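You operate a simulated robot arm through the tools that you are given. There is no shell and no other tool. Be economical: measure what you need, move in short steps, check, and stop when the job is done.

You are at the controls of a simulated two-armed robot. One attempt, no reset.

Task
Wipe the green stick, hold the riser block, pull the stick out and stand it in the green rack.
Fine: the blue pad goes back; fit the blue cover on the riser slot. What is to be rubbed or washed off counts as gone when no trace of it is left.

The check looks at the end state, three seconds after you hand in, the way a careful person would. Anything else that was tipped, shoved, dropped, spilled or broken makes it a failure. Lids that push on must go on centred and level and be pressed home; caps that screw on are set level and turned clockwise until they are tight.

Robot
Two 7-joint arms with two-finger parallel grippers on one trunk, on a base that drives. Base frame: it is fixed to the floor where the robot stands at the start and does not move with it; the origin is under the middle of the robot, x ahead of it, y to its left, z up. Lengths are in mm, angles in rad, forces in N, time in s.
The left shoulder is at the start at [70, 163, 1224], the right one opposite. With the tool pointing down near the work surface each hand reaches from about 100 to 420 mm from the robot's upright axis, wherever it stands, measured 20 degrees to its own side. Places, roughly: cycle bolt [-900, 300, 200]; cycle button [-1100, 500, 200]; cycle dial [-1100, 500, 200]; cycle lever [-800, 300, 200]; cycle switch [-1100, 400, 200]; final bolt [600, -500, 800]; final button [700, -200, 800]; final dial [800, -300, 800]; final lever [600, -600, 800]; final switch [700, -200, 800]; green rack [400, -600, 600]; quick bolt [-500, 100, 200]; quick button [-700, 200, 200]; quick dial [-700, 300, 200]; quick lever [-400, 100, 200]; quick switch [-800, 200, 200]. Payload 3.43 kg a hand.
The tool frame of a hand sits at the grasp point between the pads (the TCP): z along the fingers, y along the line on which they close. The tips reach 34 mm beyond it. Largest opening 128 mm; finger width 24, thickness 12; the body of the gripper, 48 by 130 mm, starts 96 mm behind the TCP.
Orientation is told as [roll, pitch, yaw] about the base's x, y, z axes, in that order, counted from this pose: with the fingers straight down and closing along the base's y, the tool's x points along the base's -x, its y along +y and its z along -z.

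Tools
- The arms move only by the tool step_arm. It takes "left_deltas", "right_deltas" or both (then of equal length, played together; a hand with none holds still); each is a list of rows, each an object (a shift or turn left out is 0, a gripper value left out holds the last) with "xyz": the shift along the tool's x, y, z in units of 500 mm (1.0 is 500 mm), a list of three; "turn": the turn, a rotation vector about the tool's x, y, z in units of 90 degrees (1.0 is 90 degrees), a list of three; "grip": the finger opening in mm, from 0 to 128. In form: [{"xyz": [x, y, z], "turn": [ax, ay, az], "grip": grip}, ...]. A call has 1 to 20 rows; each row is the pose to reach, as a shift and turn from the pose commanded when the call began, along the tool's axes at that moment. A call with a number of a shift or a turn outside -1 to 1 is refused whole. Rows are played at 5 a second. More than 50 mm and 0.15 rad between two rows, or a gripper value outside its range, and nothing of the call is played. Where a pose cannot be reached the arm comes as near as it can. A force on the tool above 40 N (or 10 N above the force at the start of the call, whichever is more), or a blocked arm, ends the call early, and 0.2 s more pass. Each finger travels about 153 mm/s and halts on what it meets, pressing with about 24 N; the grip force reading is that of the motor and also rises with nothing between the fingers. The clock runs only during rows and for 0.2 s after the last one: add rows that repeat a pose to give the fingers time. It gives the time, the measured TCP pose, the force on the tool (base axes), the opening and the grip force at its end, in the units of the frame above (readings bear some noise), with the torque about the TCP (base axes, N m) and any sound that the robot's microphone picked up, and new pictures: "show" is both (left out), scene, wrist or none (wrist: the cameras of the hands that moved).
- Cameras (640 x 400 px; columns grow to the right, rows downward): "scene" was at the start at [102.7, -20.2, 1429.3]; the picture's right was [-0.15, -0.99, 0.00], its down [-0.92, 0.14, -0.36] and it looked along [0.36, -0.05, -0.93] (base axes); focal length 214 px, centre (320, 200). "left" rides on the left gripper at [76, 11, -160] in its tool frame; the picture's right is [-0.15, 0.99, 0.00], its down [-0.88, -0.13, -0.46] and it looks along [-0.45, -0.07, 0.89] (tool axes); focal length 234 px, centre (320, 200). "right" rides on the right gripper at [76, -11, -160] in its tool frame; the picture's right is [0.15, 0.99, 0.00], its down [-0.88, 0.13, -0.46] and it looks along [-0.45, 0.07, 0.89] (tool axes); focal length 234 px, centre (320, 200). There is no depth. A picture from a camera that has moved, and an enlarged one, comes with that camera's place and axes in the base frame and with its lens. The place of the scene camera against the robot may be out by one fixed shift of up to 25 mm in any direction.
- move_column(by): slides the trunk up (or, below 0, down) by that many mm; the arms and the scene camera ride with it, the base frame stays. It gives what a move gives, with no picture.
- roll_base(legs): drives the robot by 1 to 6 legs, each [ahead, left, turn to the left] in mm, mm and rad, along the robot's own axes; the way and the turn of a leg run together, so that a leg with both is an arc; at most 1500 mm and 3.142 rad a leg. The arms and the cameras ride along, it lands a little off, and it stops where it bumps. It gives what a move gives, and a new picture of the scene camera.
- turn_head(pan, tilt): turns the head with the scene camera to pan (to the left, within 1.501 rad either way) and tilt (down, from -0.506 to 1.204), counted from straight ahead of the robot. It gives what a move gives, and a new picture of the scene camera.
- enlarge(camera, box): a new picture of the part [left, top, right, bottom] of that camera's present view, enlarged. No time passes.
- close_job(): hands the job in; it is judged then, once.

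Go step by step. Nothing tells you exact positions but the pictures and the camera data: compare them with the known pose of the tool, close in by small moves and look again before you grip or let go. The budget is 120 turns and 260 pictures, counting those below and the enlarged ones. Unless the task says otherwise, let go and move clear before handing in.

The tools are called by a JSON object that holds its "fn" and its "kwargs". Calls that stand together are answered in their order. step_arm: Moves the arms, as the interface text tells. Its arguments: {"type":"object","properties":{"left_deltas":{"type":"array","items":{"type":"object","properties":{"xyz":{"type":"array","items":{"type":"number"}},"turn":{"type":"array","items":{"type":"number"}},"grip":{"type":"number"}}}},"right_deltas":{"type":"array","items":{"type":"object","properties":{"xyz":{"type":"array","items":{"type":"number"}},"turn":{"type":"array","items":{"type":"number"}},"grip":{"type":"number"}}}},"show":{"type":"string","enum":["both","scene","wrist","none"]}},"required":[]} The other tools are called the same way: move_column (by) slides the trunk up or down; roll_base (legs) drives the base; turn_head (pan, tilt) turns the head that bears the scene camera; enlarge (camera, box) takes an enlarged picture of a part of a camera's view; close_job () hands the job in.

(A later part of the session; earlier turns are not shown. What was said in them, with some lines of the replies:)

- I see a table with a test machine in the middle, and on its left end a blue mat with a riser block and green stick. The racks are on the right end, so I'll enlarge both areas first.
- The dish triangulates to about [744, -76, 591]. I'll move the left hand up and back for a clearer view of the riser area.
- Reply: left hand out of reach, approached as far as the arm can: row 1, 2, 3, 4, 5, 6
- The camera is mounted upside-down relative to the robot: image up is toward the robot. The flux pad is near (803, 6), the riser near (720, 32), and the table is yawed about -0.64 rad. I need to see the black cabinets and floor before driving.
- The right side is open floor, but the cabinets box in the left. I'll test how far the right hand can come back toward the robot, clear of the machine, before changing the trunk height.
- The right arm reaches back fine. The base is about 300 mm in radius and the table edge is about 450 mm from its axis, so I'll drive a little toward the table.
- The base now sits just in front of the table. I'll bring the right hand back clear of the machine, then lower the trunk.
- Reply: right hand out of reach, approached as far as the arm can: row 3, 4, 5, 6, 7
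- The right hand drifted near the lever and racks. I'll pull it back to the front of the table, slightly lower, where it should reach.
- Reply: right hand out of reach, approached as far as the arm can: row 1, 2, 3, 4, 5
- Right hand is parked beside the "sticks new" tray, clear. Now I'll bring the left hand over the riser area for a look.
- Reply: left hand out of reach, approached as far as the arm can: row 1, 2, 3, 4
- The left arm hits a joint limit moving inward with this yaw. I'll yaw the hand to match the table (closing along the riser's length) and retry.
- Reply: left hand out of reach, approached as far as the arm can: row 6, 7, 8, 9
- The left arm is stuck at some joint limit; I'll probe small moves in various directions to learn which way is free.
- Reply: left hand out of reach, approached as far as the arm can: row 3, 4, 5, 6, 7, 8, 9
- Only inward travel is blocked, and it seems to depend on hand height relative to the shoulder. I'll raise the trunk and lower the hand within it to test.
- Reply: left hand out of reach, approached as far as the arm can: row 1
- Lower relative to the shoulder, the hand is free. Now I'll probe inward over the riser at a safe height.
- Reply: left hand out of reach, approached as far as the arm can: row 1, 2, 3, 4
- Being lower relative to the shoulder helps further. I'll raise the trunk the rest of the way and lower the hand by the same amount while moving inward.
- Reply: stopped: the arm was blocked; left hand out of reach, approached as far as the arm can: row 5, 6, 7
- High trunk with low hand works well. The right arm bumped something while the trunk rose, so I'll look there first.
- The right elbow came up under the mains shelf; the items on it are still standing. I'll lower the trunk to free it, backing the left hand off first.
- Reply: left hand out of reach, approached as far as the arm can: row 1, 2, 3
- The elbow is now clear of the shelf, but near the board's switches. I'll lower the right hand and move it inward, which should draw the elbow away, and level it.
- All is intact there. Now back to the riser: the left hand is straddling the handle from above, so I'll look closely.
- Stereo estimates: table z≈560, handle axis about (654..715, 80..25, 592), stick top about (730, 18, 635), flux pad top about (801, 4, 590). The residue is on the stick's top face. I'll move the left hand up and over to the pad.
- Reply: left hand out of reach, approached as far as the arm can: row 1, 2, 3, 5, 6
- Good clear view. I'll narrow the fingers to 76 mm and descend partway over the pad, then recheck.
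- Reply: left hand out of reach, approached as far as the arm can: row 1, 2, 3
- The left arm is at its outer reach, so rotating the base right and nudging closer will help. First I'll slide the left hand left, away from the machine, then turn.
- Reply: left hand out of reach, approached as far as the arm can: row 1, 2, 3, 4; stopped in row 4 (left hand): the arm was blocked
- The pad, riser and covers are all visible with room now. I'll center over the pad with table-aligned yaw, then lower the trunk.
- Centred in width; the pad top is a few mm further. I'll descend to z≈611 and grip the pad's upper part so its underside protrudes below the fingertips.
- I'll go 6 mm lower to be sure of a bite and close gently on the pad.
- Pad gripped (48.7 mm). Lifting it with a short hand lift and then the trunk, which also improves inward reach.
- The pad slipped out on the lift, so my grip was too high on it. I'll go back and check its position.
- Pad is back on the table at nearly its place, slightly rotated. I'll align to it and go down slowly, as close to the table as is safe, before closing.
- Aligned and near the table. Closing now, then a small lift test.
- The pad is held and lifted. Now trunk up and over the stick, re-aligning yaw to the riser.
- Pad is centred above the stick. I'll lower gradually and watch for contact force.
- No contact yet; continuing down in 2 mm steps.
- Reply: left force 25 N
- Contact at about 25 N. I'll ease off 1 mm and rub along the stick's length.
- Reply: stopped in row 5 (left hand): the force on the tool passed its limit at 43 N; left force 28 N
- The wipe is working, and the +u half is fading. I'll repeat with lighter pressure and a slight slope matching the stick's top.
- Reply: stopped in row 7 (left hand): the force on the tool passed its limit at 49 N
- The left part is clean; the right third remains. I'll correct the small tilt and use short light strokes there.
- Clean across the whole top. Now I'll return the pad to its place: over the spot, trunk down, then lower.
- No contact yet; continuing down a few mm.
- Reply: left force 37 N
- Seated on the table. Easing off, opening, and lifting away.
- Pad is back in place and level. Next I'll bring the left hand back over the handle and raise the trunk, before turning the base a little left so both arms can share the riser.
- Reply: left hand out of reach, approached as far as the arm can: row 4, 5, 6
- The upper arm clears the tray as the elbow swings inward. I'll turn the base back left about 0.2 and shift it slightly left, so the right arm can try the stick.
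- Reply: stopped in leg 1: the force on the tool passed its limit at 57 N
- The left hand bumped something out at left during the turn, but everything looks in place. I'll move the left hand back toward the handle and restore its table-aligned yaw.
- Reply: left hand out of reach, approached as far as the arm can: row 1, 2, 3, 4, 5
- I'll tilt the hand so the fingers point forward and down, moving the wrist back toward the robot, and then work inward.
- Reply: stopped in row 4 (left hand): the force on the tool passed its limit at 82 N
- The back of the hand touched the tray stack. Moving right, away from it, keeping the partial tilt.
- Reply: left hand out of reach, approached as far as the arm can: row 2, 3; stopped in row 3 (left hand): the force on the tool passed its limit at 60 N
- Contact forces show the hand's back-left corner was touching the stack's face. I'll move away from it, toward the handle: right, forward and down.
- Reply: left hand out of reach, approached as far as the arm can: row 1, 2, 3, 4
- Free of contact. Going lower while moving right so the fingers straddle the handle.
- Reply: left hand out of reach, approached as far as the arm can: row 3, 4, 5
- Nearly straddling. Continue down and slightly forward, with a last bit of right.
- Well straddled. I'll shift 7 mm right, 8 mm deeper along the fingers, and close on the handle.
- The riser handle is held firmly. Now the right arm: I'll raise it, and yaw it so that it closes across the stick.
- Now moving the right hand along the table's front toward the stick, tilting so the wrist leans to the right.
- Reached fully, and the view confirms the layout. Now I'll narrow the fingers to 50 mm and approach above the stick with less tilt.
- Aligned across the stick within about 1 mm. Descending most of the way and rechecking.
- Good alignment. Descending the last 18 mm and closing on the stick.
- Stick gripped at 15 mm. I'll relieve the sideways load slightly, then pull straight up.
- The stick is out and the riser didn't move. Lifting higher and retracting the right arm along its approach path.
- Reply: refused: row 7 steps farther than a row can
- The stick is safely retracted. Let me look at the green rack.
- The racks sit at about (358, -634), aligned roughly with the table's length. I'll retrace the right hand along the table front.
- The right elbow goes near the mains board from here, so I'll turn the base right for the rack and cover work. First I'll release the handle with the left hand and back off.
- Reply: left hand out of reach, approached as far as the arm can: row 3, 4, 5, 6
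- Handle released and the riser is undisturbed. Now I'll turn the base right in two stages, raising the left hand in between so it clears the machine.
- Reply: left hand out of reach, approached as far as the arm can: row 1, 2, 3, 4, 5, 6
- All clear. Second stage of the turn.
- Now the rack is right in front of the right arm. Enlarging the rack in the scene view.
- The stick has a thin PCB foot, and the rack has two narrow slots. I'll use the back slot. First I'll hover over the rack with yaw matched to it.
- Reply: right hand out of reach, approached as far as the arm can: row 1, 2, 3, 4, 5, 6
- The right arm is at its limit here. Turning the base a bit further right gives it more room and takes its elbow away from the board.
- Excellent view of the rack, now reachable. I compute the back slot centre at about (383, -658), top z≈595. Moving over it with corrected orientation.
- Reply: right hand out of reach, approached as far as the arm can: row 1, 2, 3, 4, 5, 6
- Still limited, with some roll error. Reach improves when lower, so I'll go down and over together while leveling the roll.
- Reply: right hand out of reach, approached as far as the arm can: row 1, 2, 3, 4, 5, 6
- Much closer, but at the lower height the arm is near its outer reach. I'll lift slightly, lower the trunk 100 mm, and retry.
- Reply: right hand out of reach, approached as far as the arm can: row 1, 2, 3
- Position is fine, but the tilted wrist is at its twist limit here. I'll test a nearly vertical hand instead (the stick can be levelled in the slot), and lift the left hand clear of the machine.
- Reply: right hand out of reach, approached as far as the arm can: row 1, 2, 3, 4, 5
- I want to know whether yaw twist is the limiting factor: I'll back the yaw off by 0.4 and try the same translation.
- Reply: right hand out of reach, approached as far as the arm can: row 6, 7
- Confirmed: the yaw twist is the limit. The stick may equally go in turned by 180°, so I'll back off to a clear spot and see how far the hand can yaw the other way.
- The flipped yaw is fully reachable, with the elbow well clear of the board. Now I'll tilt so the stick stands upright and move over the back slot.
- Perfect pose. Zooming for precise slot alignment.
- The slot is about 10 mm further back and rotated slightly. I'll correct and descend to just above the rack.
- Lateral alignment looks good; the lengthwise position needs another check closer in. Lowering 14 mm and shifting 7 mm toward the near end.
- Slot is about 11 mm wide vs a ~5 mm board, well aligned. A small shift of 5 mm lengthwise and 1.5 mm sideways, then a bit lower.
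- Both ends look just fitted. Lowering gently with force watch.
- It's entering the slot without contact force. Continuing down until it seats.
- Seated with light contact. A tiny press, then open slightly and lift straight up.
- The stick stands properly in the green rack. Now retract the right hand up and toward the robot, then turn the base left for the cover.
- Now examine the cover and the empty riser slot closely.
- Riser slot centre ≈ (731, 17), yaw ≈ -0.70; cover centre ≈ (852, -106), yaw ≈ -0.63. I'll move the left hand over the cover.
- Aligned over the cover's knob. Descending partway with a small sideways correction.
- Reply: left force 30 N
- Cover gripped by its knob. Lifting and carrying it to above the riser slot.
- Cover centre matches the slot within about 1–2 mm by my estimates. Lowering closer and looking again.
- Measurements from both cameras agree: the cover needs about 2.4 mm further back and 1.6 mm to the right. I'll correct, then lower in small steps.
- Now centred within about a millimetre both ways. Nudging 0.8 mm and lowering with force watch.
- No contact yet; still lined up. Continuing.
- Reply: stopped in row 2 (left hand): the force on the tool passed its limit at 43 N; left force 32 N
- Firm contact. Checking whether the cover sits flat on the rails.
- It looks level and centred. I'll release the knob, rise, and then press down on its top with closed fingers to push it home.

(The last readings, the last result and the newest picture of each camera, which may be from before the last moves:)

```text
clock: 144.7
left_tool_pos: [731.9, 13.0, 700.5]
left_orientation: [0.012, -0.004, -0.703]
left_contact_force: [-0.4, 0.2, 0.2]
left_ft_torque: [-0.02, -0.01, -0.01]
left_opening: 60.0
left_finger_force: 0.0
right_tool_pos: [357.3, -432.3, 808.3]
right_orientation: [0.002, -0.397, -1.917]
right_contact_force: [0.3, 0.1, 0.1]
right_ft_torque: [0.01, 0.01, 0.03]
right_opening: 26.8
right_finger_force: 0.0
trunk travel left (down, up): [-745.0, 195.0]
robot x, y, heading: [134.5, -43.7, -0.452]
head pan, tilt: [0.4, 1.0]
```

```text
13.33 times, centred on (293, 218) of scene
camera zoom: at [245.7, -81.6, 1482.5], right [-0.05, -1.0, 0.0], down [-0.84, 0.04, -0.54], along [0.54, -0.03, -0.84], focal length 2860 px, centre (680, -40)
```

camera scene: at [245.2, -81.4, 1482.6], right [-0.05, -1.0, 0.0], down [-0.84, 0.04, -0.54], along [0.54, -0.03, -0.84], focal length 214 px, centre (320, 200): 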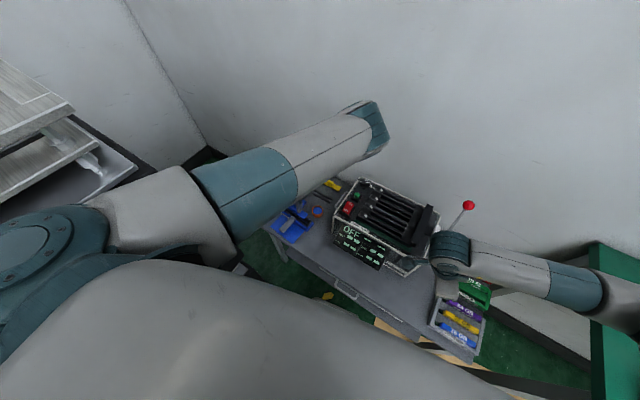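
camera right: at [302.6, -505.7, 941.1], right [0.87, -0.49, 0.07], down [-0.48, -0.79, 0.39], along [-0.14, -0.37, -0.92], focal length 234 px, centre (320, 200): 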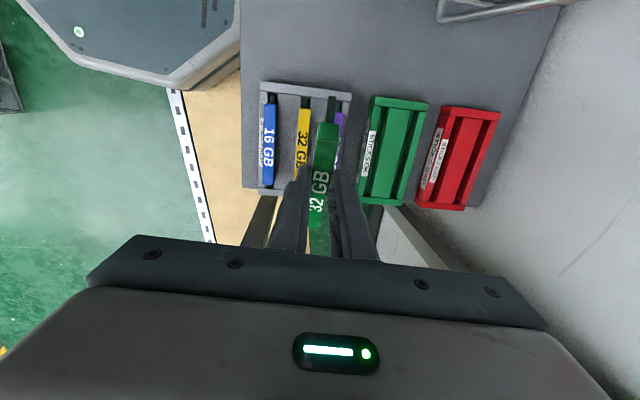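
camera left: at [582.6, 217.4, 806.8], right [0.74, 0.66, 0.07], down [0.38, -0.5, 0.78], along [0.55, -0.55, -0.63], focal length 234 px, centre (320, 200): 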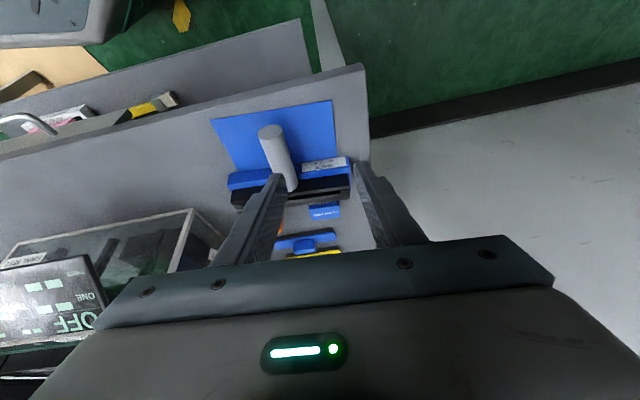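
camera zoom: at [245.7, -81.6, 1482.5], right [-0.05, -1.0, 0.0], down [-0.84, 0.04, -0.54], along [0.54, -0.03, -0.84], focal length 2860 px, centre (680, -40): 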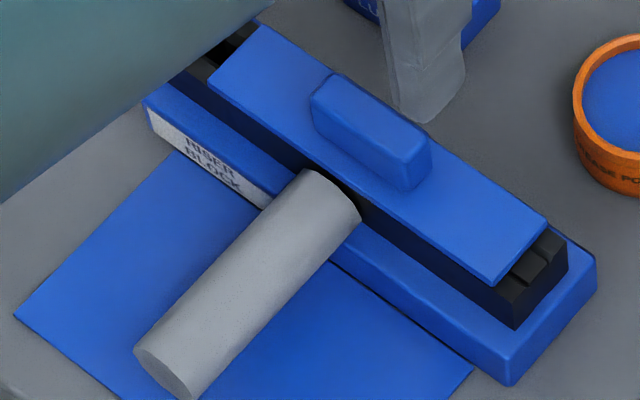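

On release the cover slid about 7 mm lengthwise, so it isn't locked in yet. Looking closely at how it sits.

{"fn": "enlarge", "kwargs": {"camera": "left", "box": [350, 110, 400, 165]}}

{"fn": "enlarge", "kwargs": {"camera": "scene", "box": [297, 212, 311, 226]}}

{"fn": "enlarge", "kwargs": {"camera": "scene", "box": [282, 202, 296, 216]}}

```text
7.27 times, centred on (375, 138) of left
camera zoom: at [679.6, 70.1, 861.0], right [0.75, 0.66, 0.01], down [0.58, -0.67, 0.46], along [0.31, -0.34, -0.89], focal length 1703 px, centre (-80, 654)
```

zoom: 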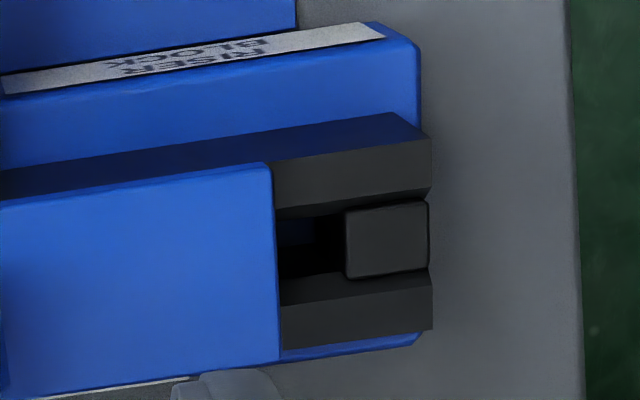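

```text
16.00 times, centred on (304, 219) of scene
camera zoom: at [245.7, -81.6, 1482.5], right [-0.05, -1.0, 0.0], down [-0.84, 0.04, -0.54], along [0.54, -0.03, -0.84], focal length 3432 px, centre (576, -104)
```

zoom: 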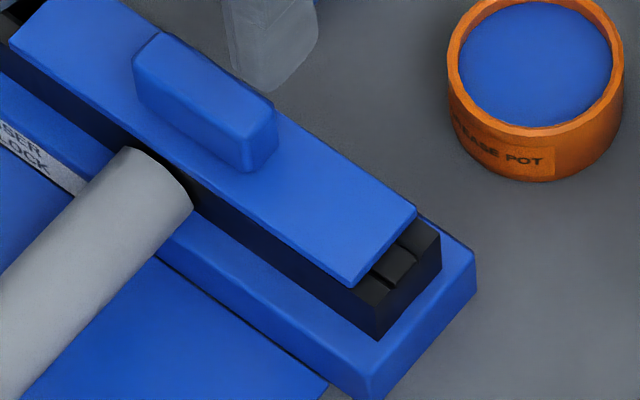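

```text
16.00 times, centred on (289, 209) of scene
camera zoom: at [245.7, -81.6, 1482.5], right [-0.05, -1.0, 0.0], down [-0.84, 0.04, -0.54], along [0.54, -0.03, -0.84], focal length 3432 px, centre (816, 56)
```

zoom: 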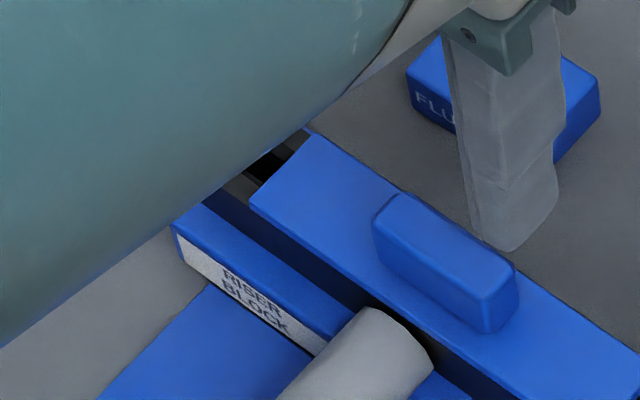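

The cover lies flat and aligned across the slot, just offset lengthwise. I'll straddle the knob again without touching the plate; closing will re-centre it at the hand's centre.

{"fn": "step_arm", "kwargs": {"left_deltas": [{"xyz": [0, 0.001, 0], "grip": 78}, {"xyz": [0, 0.001, 0.06], "grip": 78}, {"xyz": [0, 0.001, 0.103], "grip": 78}, {"xyz": [0, 0.001, 0.103], "grip": 60}, {"xyz": [0, 0.001, 0.103], "grip": 42}, {"xyz": [0, 0.001, 0.103], "grip": 30}, {"xyz": [0, 0.001, 0.103], "grip": 30}], "show": "none"}}

{"fn": "enlarge", "kwargs": {"camera": "left", "box": [225, 110, 415, 220]}}

{"fn": "enlarge", "kwargs": {"camera": "scene", "box": [291, 210, 309, 228]}}

```text
clock: 146.2
left_tool_pos: [733.4, 14.3, 651.3]
left_orientation: [0.012, -0.007, -0.703]
left_contact_force: [0.3, 0.4, 1.9]
left_ft_torque: [-0.11, 0.07, 0.05]
left_opening: 43.0
left_finger_force: 23.9
right_tool_pos: [357.6, -431.9, 810.0]
right_orientation: [0.005, -0.395, -1.916]
right_contact_force: [-0.1, 0.3, -0.6]
right_ft_torque: [-0.02, 0.01, 0.01]
right_opening: 26.7
right_finger_force: 0.1
trunk travel left (down, up): [-745.0, 195.0]
robot x, y, heading: [130.3, -38.4, -0.454]
head pan, tilt: [0.4, 1.0]
```

```text
3.37 times, centred on (320, 165) of left
camera zoom: at [681.2, 71.3, 809.5], right [0.75, 0.66, 0.01], down [0.58, -0.67, 0.46], along [0.31, -0.34, -0.89], focal length 789 px, centre (320, 318)
```

zoom: 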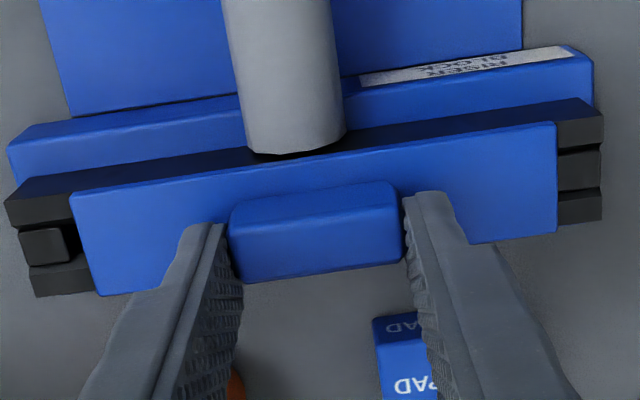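

```text
16.00 times, centred on (300, 219) of scene
camera zoom: at [245.1, -81.3, 1482.7], right [-0.05, -1.0, 0.0], down [-0.84, 0.04, -0.54], along [0.54, -0.03, -0.84], focal length 3432 px, centre (640, -104)
```

zoom: 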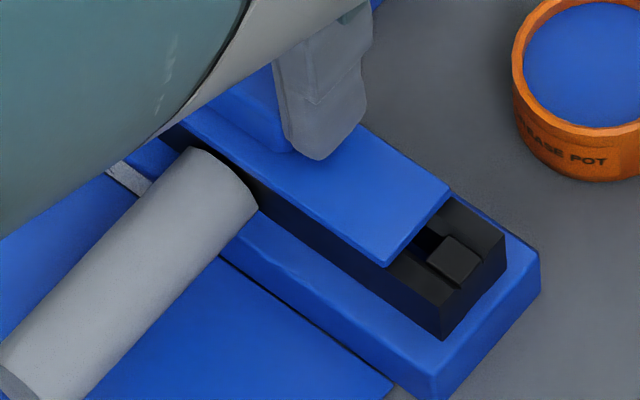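

Recentred; it needs about 2 mm toward +u. I'll shift that while held, press down, ease off, and then open clear of the plate.

{"fn": "step_arm", "kwargs": {"left_deltas": [{"xyz": [0, -0.002, 0]}, {"xyz": [0, -0.004, 0]}, {"xyz": [0, -0.004, 0.006]}, {"xyz": [0, -0.004, 0.012]}, {"xyz": [0, -0.004, 0.015]}, {"xyz": [0, -0.004, 0.015]}], "show": "none"}}

{"fn": "enlarge", "kwargs": {"camera": "left", "box": [225, 110, 415, 220]}}

```text
clock: 147.7
left_tool_pos: [732.1, 13.9, 644.7]
left_orientation: [0.015, -0.011, -0.702]
left_contact_force: [4.3, 1.0, 23.5]
left_ft_torque: [-0.26, 0.24, 0.02]
left_opening: 43.0
left_finger_force: 23.9
right_tool_pos: [356.5, -432.1, 811.8]
right_orientation: [0.006, -0.397, -1.918]
right_contact_force: [-0.4, -0.3, -0.8]
right_ft_torque: [-0.01, 0.01, -0.02]
right_opening: 26.9
right_finger_force: 0.1
trunk travel left (down, up): [-745.0, 195.0]
robot x, y, heading: [135.8, -48.2, -0.446]
head pan, tilt: [0.4, 1.0]
```

```text
3.37 times, centred on (320, 165) of left
camera zoom: at [679.2, 70.2, 803.9], right [0.75, 0.66, 0.02], down [0.58, -0.67, 0.46], along [0.32, -0.34, -0.89], focal length 789 px, centre (320, 318)
```

zoom: 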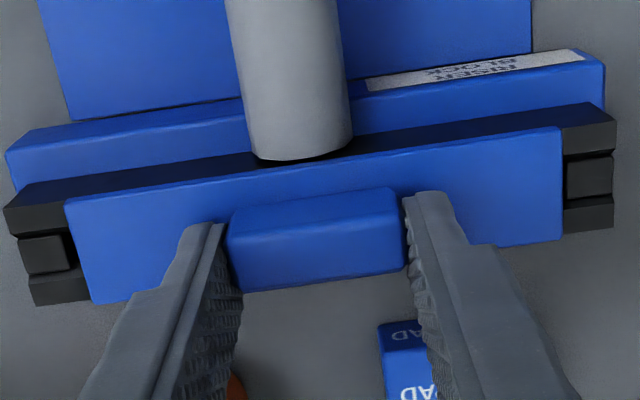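

Nearly centred and evenly loaded. Easing off, then opening without touching the plate.

{"fn": "step_arm", "kwargs": {"left_deltas": [{"xyz": [0, -0.002, 0]}, {"xyz": [0, -0.002, -0.004]}, {"xyz": [0, -0.002, -0.004]}, {"xyz": [0, -0.002, -0.006], "grip": 46}, {"xyz": [0, -0.002, -0.006], "grip": 60}, {"xyz": [0, -0.002, -0.006], "grip": 60}, {"xyz": [0, -0.002, -0.06], "grip": 60}, {"xyz": [0, -0.002, -0.11], "grip": 60}], "show": "none"}}

{"fn": "enlarge", "kwargs": {"camera": "left", "box": [225, 70, 415, 200]}}

{"fn": "enlarge", "kwargs": {"camera": "scene", "box": [278, 203, 310, 231]}}

```text
clock: 149.4
left_tool_pos: [728.0, 13.7, 696.5]
left_orientation: [0.015, -0.006, -0.7]
left_contact_force: [-0.2, 0.3, 0.3]
left_ft_torque: [-0.03, 0.02, 0.0]
left_opening: 60.1
left_finger_force: 0.0
right_tool_pos: [355.3, -432.3, 810.1]
right_orientation: [0.003, -0.396, -1.916]
right_contact_force: [-0.6, 0.6, -0.3]
right_ft_torque: [0.0, 0.02, -0.03]
right_opening: 27.0
right_finger_force: 0.1
trunk travel left (down, up): [-745.0, 195.0]
robot x, y, heading: [136.8, -44.9, -0.451]
head pan, tilt: [0.4, 1.0]
```

```text
3.08 times, centred on (320, 135) of left
camera zoom: at [677.0, 69.6, 855.8], right [0.75, 0.66, 0.01], down [0.58, -0.67, 0.46], along [0.31, -0.34, -0.89], focal length 720 px, centre (320, 400)
```

zoom: 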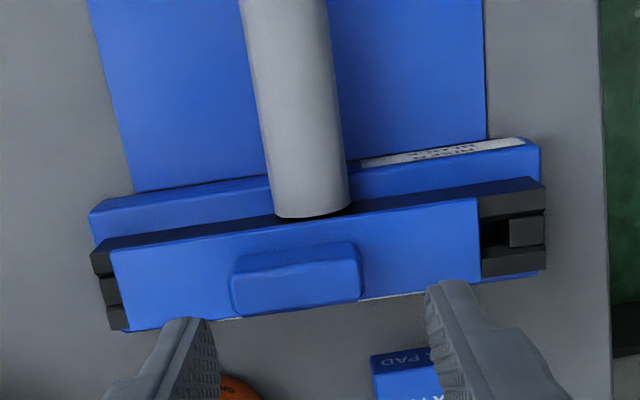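

```text
14.29 times, centred on (294, 217) of scene
camera zoom: at [244.7, -81.3, 1482.6], right [-0.05, -1.0, 0.0], down [-0.84, 0.04, -0.54], along [0.54, -0.03, -0.84], focal length 3064 px, centre (691, -43)
```

zoom: 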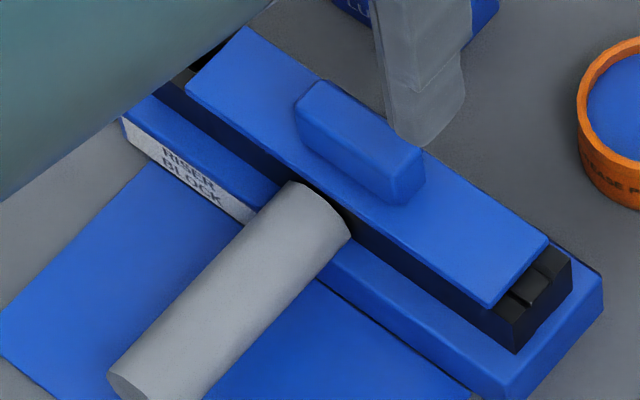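

It slid again on opening; the +u finger seems to drag it. This time I'll push it gently into the centre with one finger and withdraw without gripping.

{"fn": "step_arm", "kwargs": {"left_deltas": [{"xyz": [0, -0.012, 0], "grip": 52}, {"xyz": [0, -0.012, 0], "grip": 52}, {"xyz": [0, -0.012, 0.06], "grip": 52}, {"xyz": [0, -0.012, 0.093], "grip": 52}, {"xyz": [0, -0.006, 0.093], "grip": 52}, {"xyz": [0, 0.0, 0.093], "grip": 52}, {"xyz": [0, 0.005, 0.093], "grip": 52}, {"xyz": [0, 0.009, 0.093], "grip": 52}, {"xyz": [0, 0.009, 0.093], "grip": 52}, {"xyz": [0, 0.004, 0.093], "grip": 52}, {"xyz": [0, 0.004, 0.05], "grip": 52}, {"xyz": [0, 0.004, 0.0], "grip": 52}], "show": "none"}}

{"fn": "enlarge", "kwargs": {"camera": "left", "box": [225, 70, 415, 200]}}

```text
clock: 152.1
left_tool_pos: [731.5, 15.4, 698.5]
left_orientation: [0.011, -0.007, -0.701]
left_contact_force: [-0.8, 0.1, -0.5]
left_ft_torque: [-0.03, -0.03, 0.02]
left_opening: 51.9
left_finger_force: 0.0
right_tool_pos: [355.5, -431.6, 810.4]
right_orientation: [0.004, -0.396, -1.917]
right_contact_force: [-0.4, 0.2, 0.3]
right_ft_torque: [0.0, 0.0, -0.04]
right_opening: 27.2
right_finger_force: 0.0
trunk travel left (down, up): [-745.0, 195.0]
robot x, y, heading: [128.9, -42.8, -0.454]
head pan, tilt: [0.4, 1.0]
```

```text
3.08 times, centred on (320, 135) of left
camera zoom: at [679.0, 71.7, 857.0], right [0.75, 0.66, 0.01], down [0.58, -0.67, 0.46], along [0.31, -0.34, -0.89], focal length 720 px, centre (320, 400)
```

zoom: 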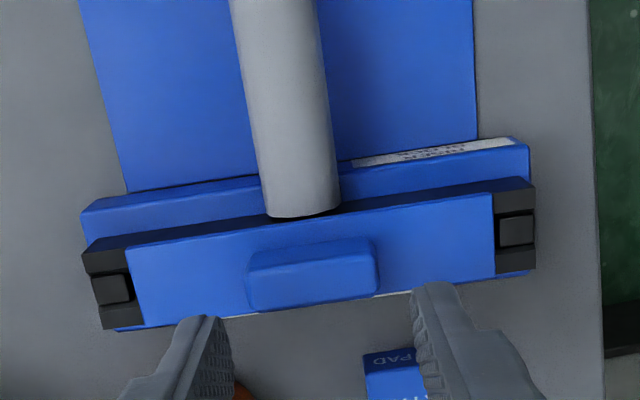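

Centred within half a millimetre. Now close the fingers and press the knob straight down to seat it.

{"fn": "step_arm", "kwargs": {"left_deltas": [{"xyz": [0, -0.004, 0], "grip": 0}, {"xyz": [0, -0.004, 0], "grip": 0}, {"xyz": [0, -0.004, 0], "grip": 0}, {"xyz": [0, -0.004, 0.03], "grip": 0}, {"xyz": [0, -0.004, 0.05], "grip": 0}, {"xyz": [0, -0.004, 0.06], "grip": 0}], "show": "none"}}

{"fn": "step_arm", "kwargs": {"left_deltas": [{"xyz": [0, 0, 0.004]}, {"xyz": [0, 0, 0.008]}, {"xyz": [0, 0, 0.012]}, {"xyz": [0, 0, 0.016]}, {"xyz": [0, 0, 0.02]}, {"xyz": [0, 0, 0.024]}, {"xyz": [0, 0, 0.028]}, {"xyz": [0, 0, 0.032]}], "show": "none"}}

{"fn": "enlarge", "kwargs": {"camera": "left", "box": [225, 90, 415, 220]}}

```text
clock: 153.4
left_tool_pos: [732.0, 13.1, 668.5]
left_orientation: [0.016, -0.008, -0.703]
left_contact_force: [-0.3, -0.9, 2.7]
left_ft_torque: [0.01, 0.04, -0.01]
left_opening: 0.1
left_finger_force: 23.6
right_tool_pos: [356.1, -432.0, 810.1]
right_orientation: [0.006, -0.397, -1.916]
right_contact_force: [-1.0, -0.4, 0.4]
right_ft_torque: [0.01, 0.0, -0.02]
right_opening: 27.4
right_finger_force: 0.2
trunk travel left (down, up): [-745.0, 195.0]
robot x, y, heading: [137.4, -45.0, -0.449]
head pan, tilt: [0.4, 1.0]
```

```text
clock: 154.2
left_tool_pos: [732.0, 13.8, 666.5]
left_orientation: [0.02, -0.012, -0.701]
left_contact_force: [-9.8, -1.5, 30.3]
left_ft_torque: [0.05, 0.57, 0.05]
left_opening: 0.0
left_finger_force: 24.0
right_tool_pos: [354.2, -431.2, 809.7]
right_orientation: [0.005, -0.395, -1.919]
right_contact_force: [0.6, 0.4, -0.3]
right_ft_torque: [0.01, 0.0, -0.01]
right_opening: 27.1
right_finger_force: 0.0
trunk travel left (down, up): [-745.0, 195.0]
robot x, y, heading: [131.8, -45.0, -0.449]
head pan, tilt: [0.4, 1.0]
stopped in row 3 (left hand): the force on the tool passed its limit at 43 N (the readings are from after the stop); the commanded pose is now the measured one
```

```text
3.08 times, centred on (320, 155) of left
camera zoom: at [678.6, 69.1, 826.3], right [0.75, 0.66, 0.02], down [0.58, -0.67, 0.46], along [0.32, -0.34, -0.89], focal length 720 px, centre (320, 338)
```

zoom: 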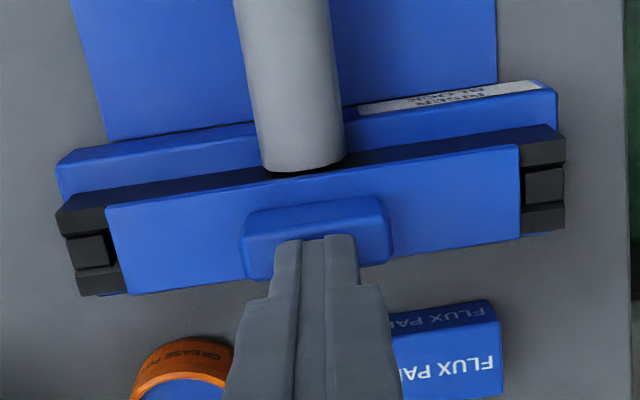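

Pressed firmly with over 40 N. Lifting off and checking the result.

{"fn": "step_arm", "kwargs": {"left_deltas": [{"xyz": [0, 0, -0.01]}, {"xyz": [0, 0, -0.06]}, {"xyz": [0, 0, -0.12]}], "show": "none"}}

{"fn": "enlarge", "kwargs": {"camera": "left", "box": [225, 60, 415, 190]}}

{"fn": "enlarge", "kwargs": {"camera": "scene", "box": [276, 201, 312, 233]}}

```text
clock: 155.1
left_tool_pos: [730.2, 13.3, 723.0]
left_orientation: [0.015, -0.011, -0.703]
left_contact_force: [-0.4, 0.2, -0.9]
left_ft_torque: [0.01, -0.01, 0.02]
left_opening: 0.1
left_finger_force: 24.3
right_tool_pos: [355.4, -431.9, 808.9]
right_orientation: [0.003, -0.396, -1.915]
right_contact_force: [-0.2, 0.0, 0.5]
right_ft_torque: [0.0, 0.0, 0.02]
right_opening: 27.2
right_finger_force: 0.0
trunk travel left (down, up): [-745.0, 195.0]
robot x, y, heading: [131.5, -42.1, -0.449]
head pan, tilt: [0.4, 1.0]
```

```text
3.08 times, centred on (320, 125) of left
camera zoom: at [678.2, 69.3, 882.7], right [0.75, 0.66, 0.02], down [0.58, -0.67, 0.46], along [0.32, -0.34, -0.89], focal length 720 px, centre (320, 431)
```

zoom: 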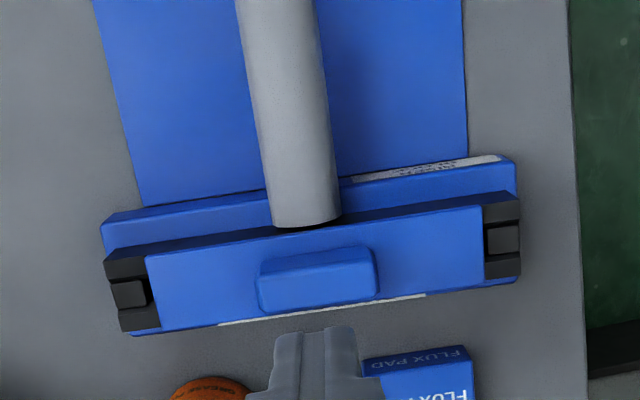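

```text
12.50 times, centred on (294, 217) of scene
camera zoom: at [244.7, -81.3, 1482.5], right [-0.05, -1.0, 0.0], down [-0.84, 0.04, -0.54], along [0.54, -0.03, -0.84], focal length 2681 px, centre (645, -12)
```

zoom: 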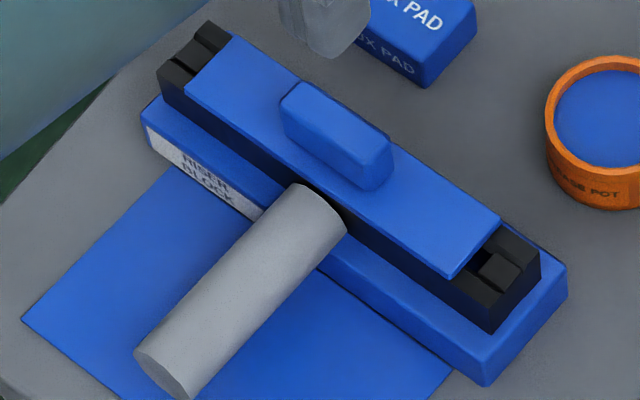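

The cover sits centred, level and pressed on. I'll raise the left hand clear and take one last overall look.

{"fn": "step_arm", "kwargs": {"left_deltas": [{"xyz": [0, 0, -0.08]}, {"xyz": [0, 0, -0.16]}], "show": "none"}}

{"fn": "turn_head", "kwargs": {"pan": -0.1, "tilt": 0.95}}

{"fn": "enlarge", "kwargs": {"camera": "scene", "box": [200, 160, 440, 310]}}

```text
clock: 155.7
left_tool_pos: [728.8, 10.1, 804.9]
left_orientation: [0.016, -0.009, -0.703]
left_contact_force: [0.6, 0.1, -0.2]
left_ft_torque: [0.01, -0.01, 0.01]
left_opening: 0.0
left_finger_force: 24.3
right_tool_pos: [354.9, -432.2, 809.3]
right_orientation: [0.006, -0.398, -1.916]
right_contact_force: [0.6, 0.2, 0.3]
right_ft_torque: [0.0, -0.04, -0.02]
right_opening: 27.0
right_finger_force: 0.0
trunk travel left (down, up): [-745.0, 195.0]
robot x, y, heading: [131.6, -41.9, -0.45]
head pan, tilt: [0.4, 1.0]
```

```text
clock: 156.6
left_tool_pos: [728.9, 10.4, 804.8]
left_orientation: [0.016, -0.009, -0.702]
left_contact_force: [-1.1, 0.4, -0.1]
left_ft_torque: [-0.04, -0.01, 0.03]
left_opening: 0.0
left_finger_force: 24.2
right_tool_pos: [355.7, -431.0, 809.9]
right_orientation: [0.005, -0.397, -1.917]
right_contact_force: [0.0, -0.4, 0.0]
right_ft_torque: [0.01, 0.0, -0.02]
right_opening: 26.9
right_finger_force: 0.1
trunk travel left (down, up): [-745.0, 195.0]
robot x, y, heading: [132.7, -44.8, -0.447]
head pan, tilt: [-0.099, 0.949]
camera scene: at [237.5, -115.7, 1486.3], right [-0.52, -0.85, 0.0], down [-0.69, 0.42, -0.58], along [0.5, -0.3, -0.81], focal length 214 px, centre (320, 200)
```

scene: 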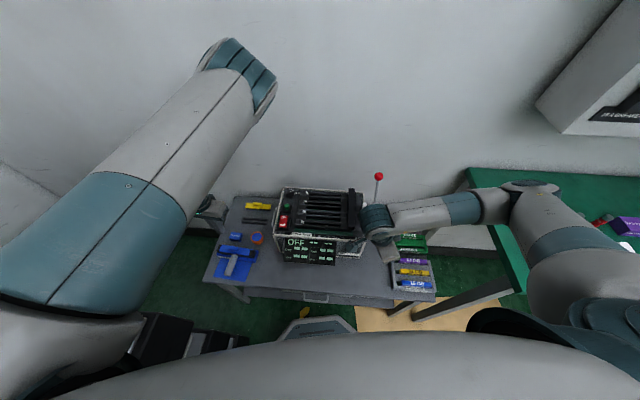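

```text
2.67 times, centred on (320, 235) of scene
camera zoom: at [237.5, -115.7, 1486.3], right [-0.52, -0.85, 0.0], down [-0.69, 0.42, -0.58], along [0.5, -0.3, -0.81], focal length 572 px, centre (320, 107)
```

zoom: 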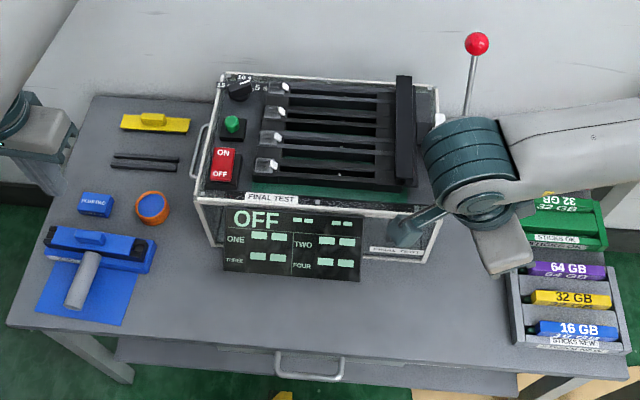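

The end state looks right: the stick stands in the green rack, the pad is back, the cover sits centred on the riser slot, the machine still reads OFF, and both hands are clear.

{"fn": "close_job", "kwargs": {}}

```text
The job is handed in.
```

I handed the job in with every step done. The result hasn't come back.

- **Stick:** I wiped its top until no yellow residue showed on the faces I could see. I didn't get a view of the far face. With the riser held by its handle, I pulled the stick out. It now stands upright in the back slot of the green rack.
- **Pad:** It slipped once on the first lift and dropped back beside its spot. After wiping, I set it back in place, straight and flat.
- **Cover:** It slid a few millimetres each time I let go, so I nudged it centred and pressed it down with about 40 N. It looked centred to within about a millimetre and level. I couldn't see underneath, so I judged that it is fully seated from its height and the firm contact.
- **Bumps:** The right arm touched the underside of the mains shelf. The left arm and hand pressed against the tray stack a few times. From what I could see, nothing on the shelf or the trays had moved.
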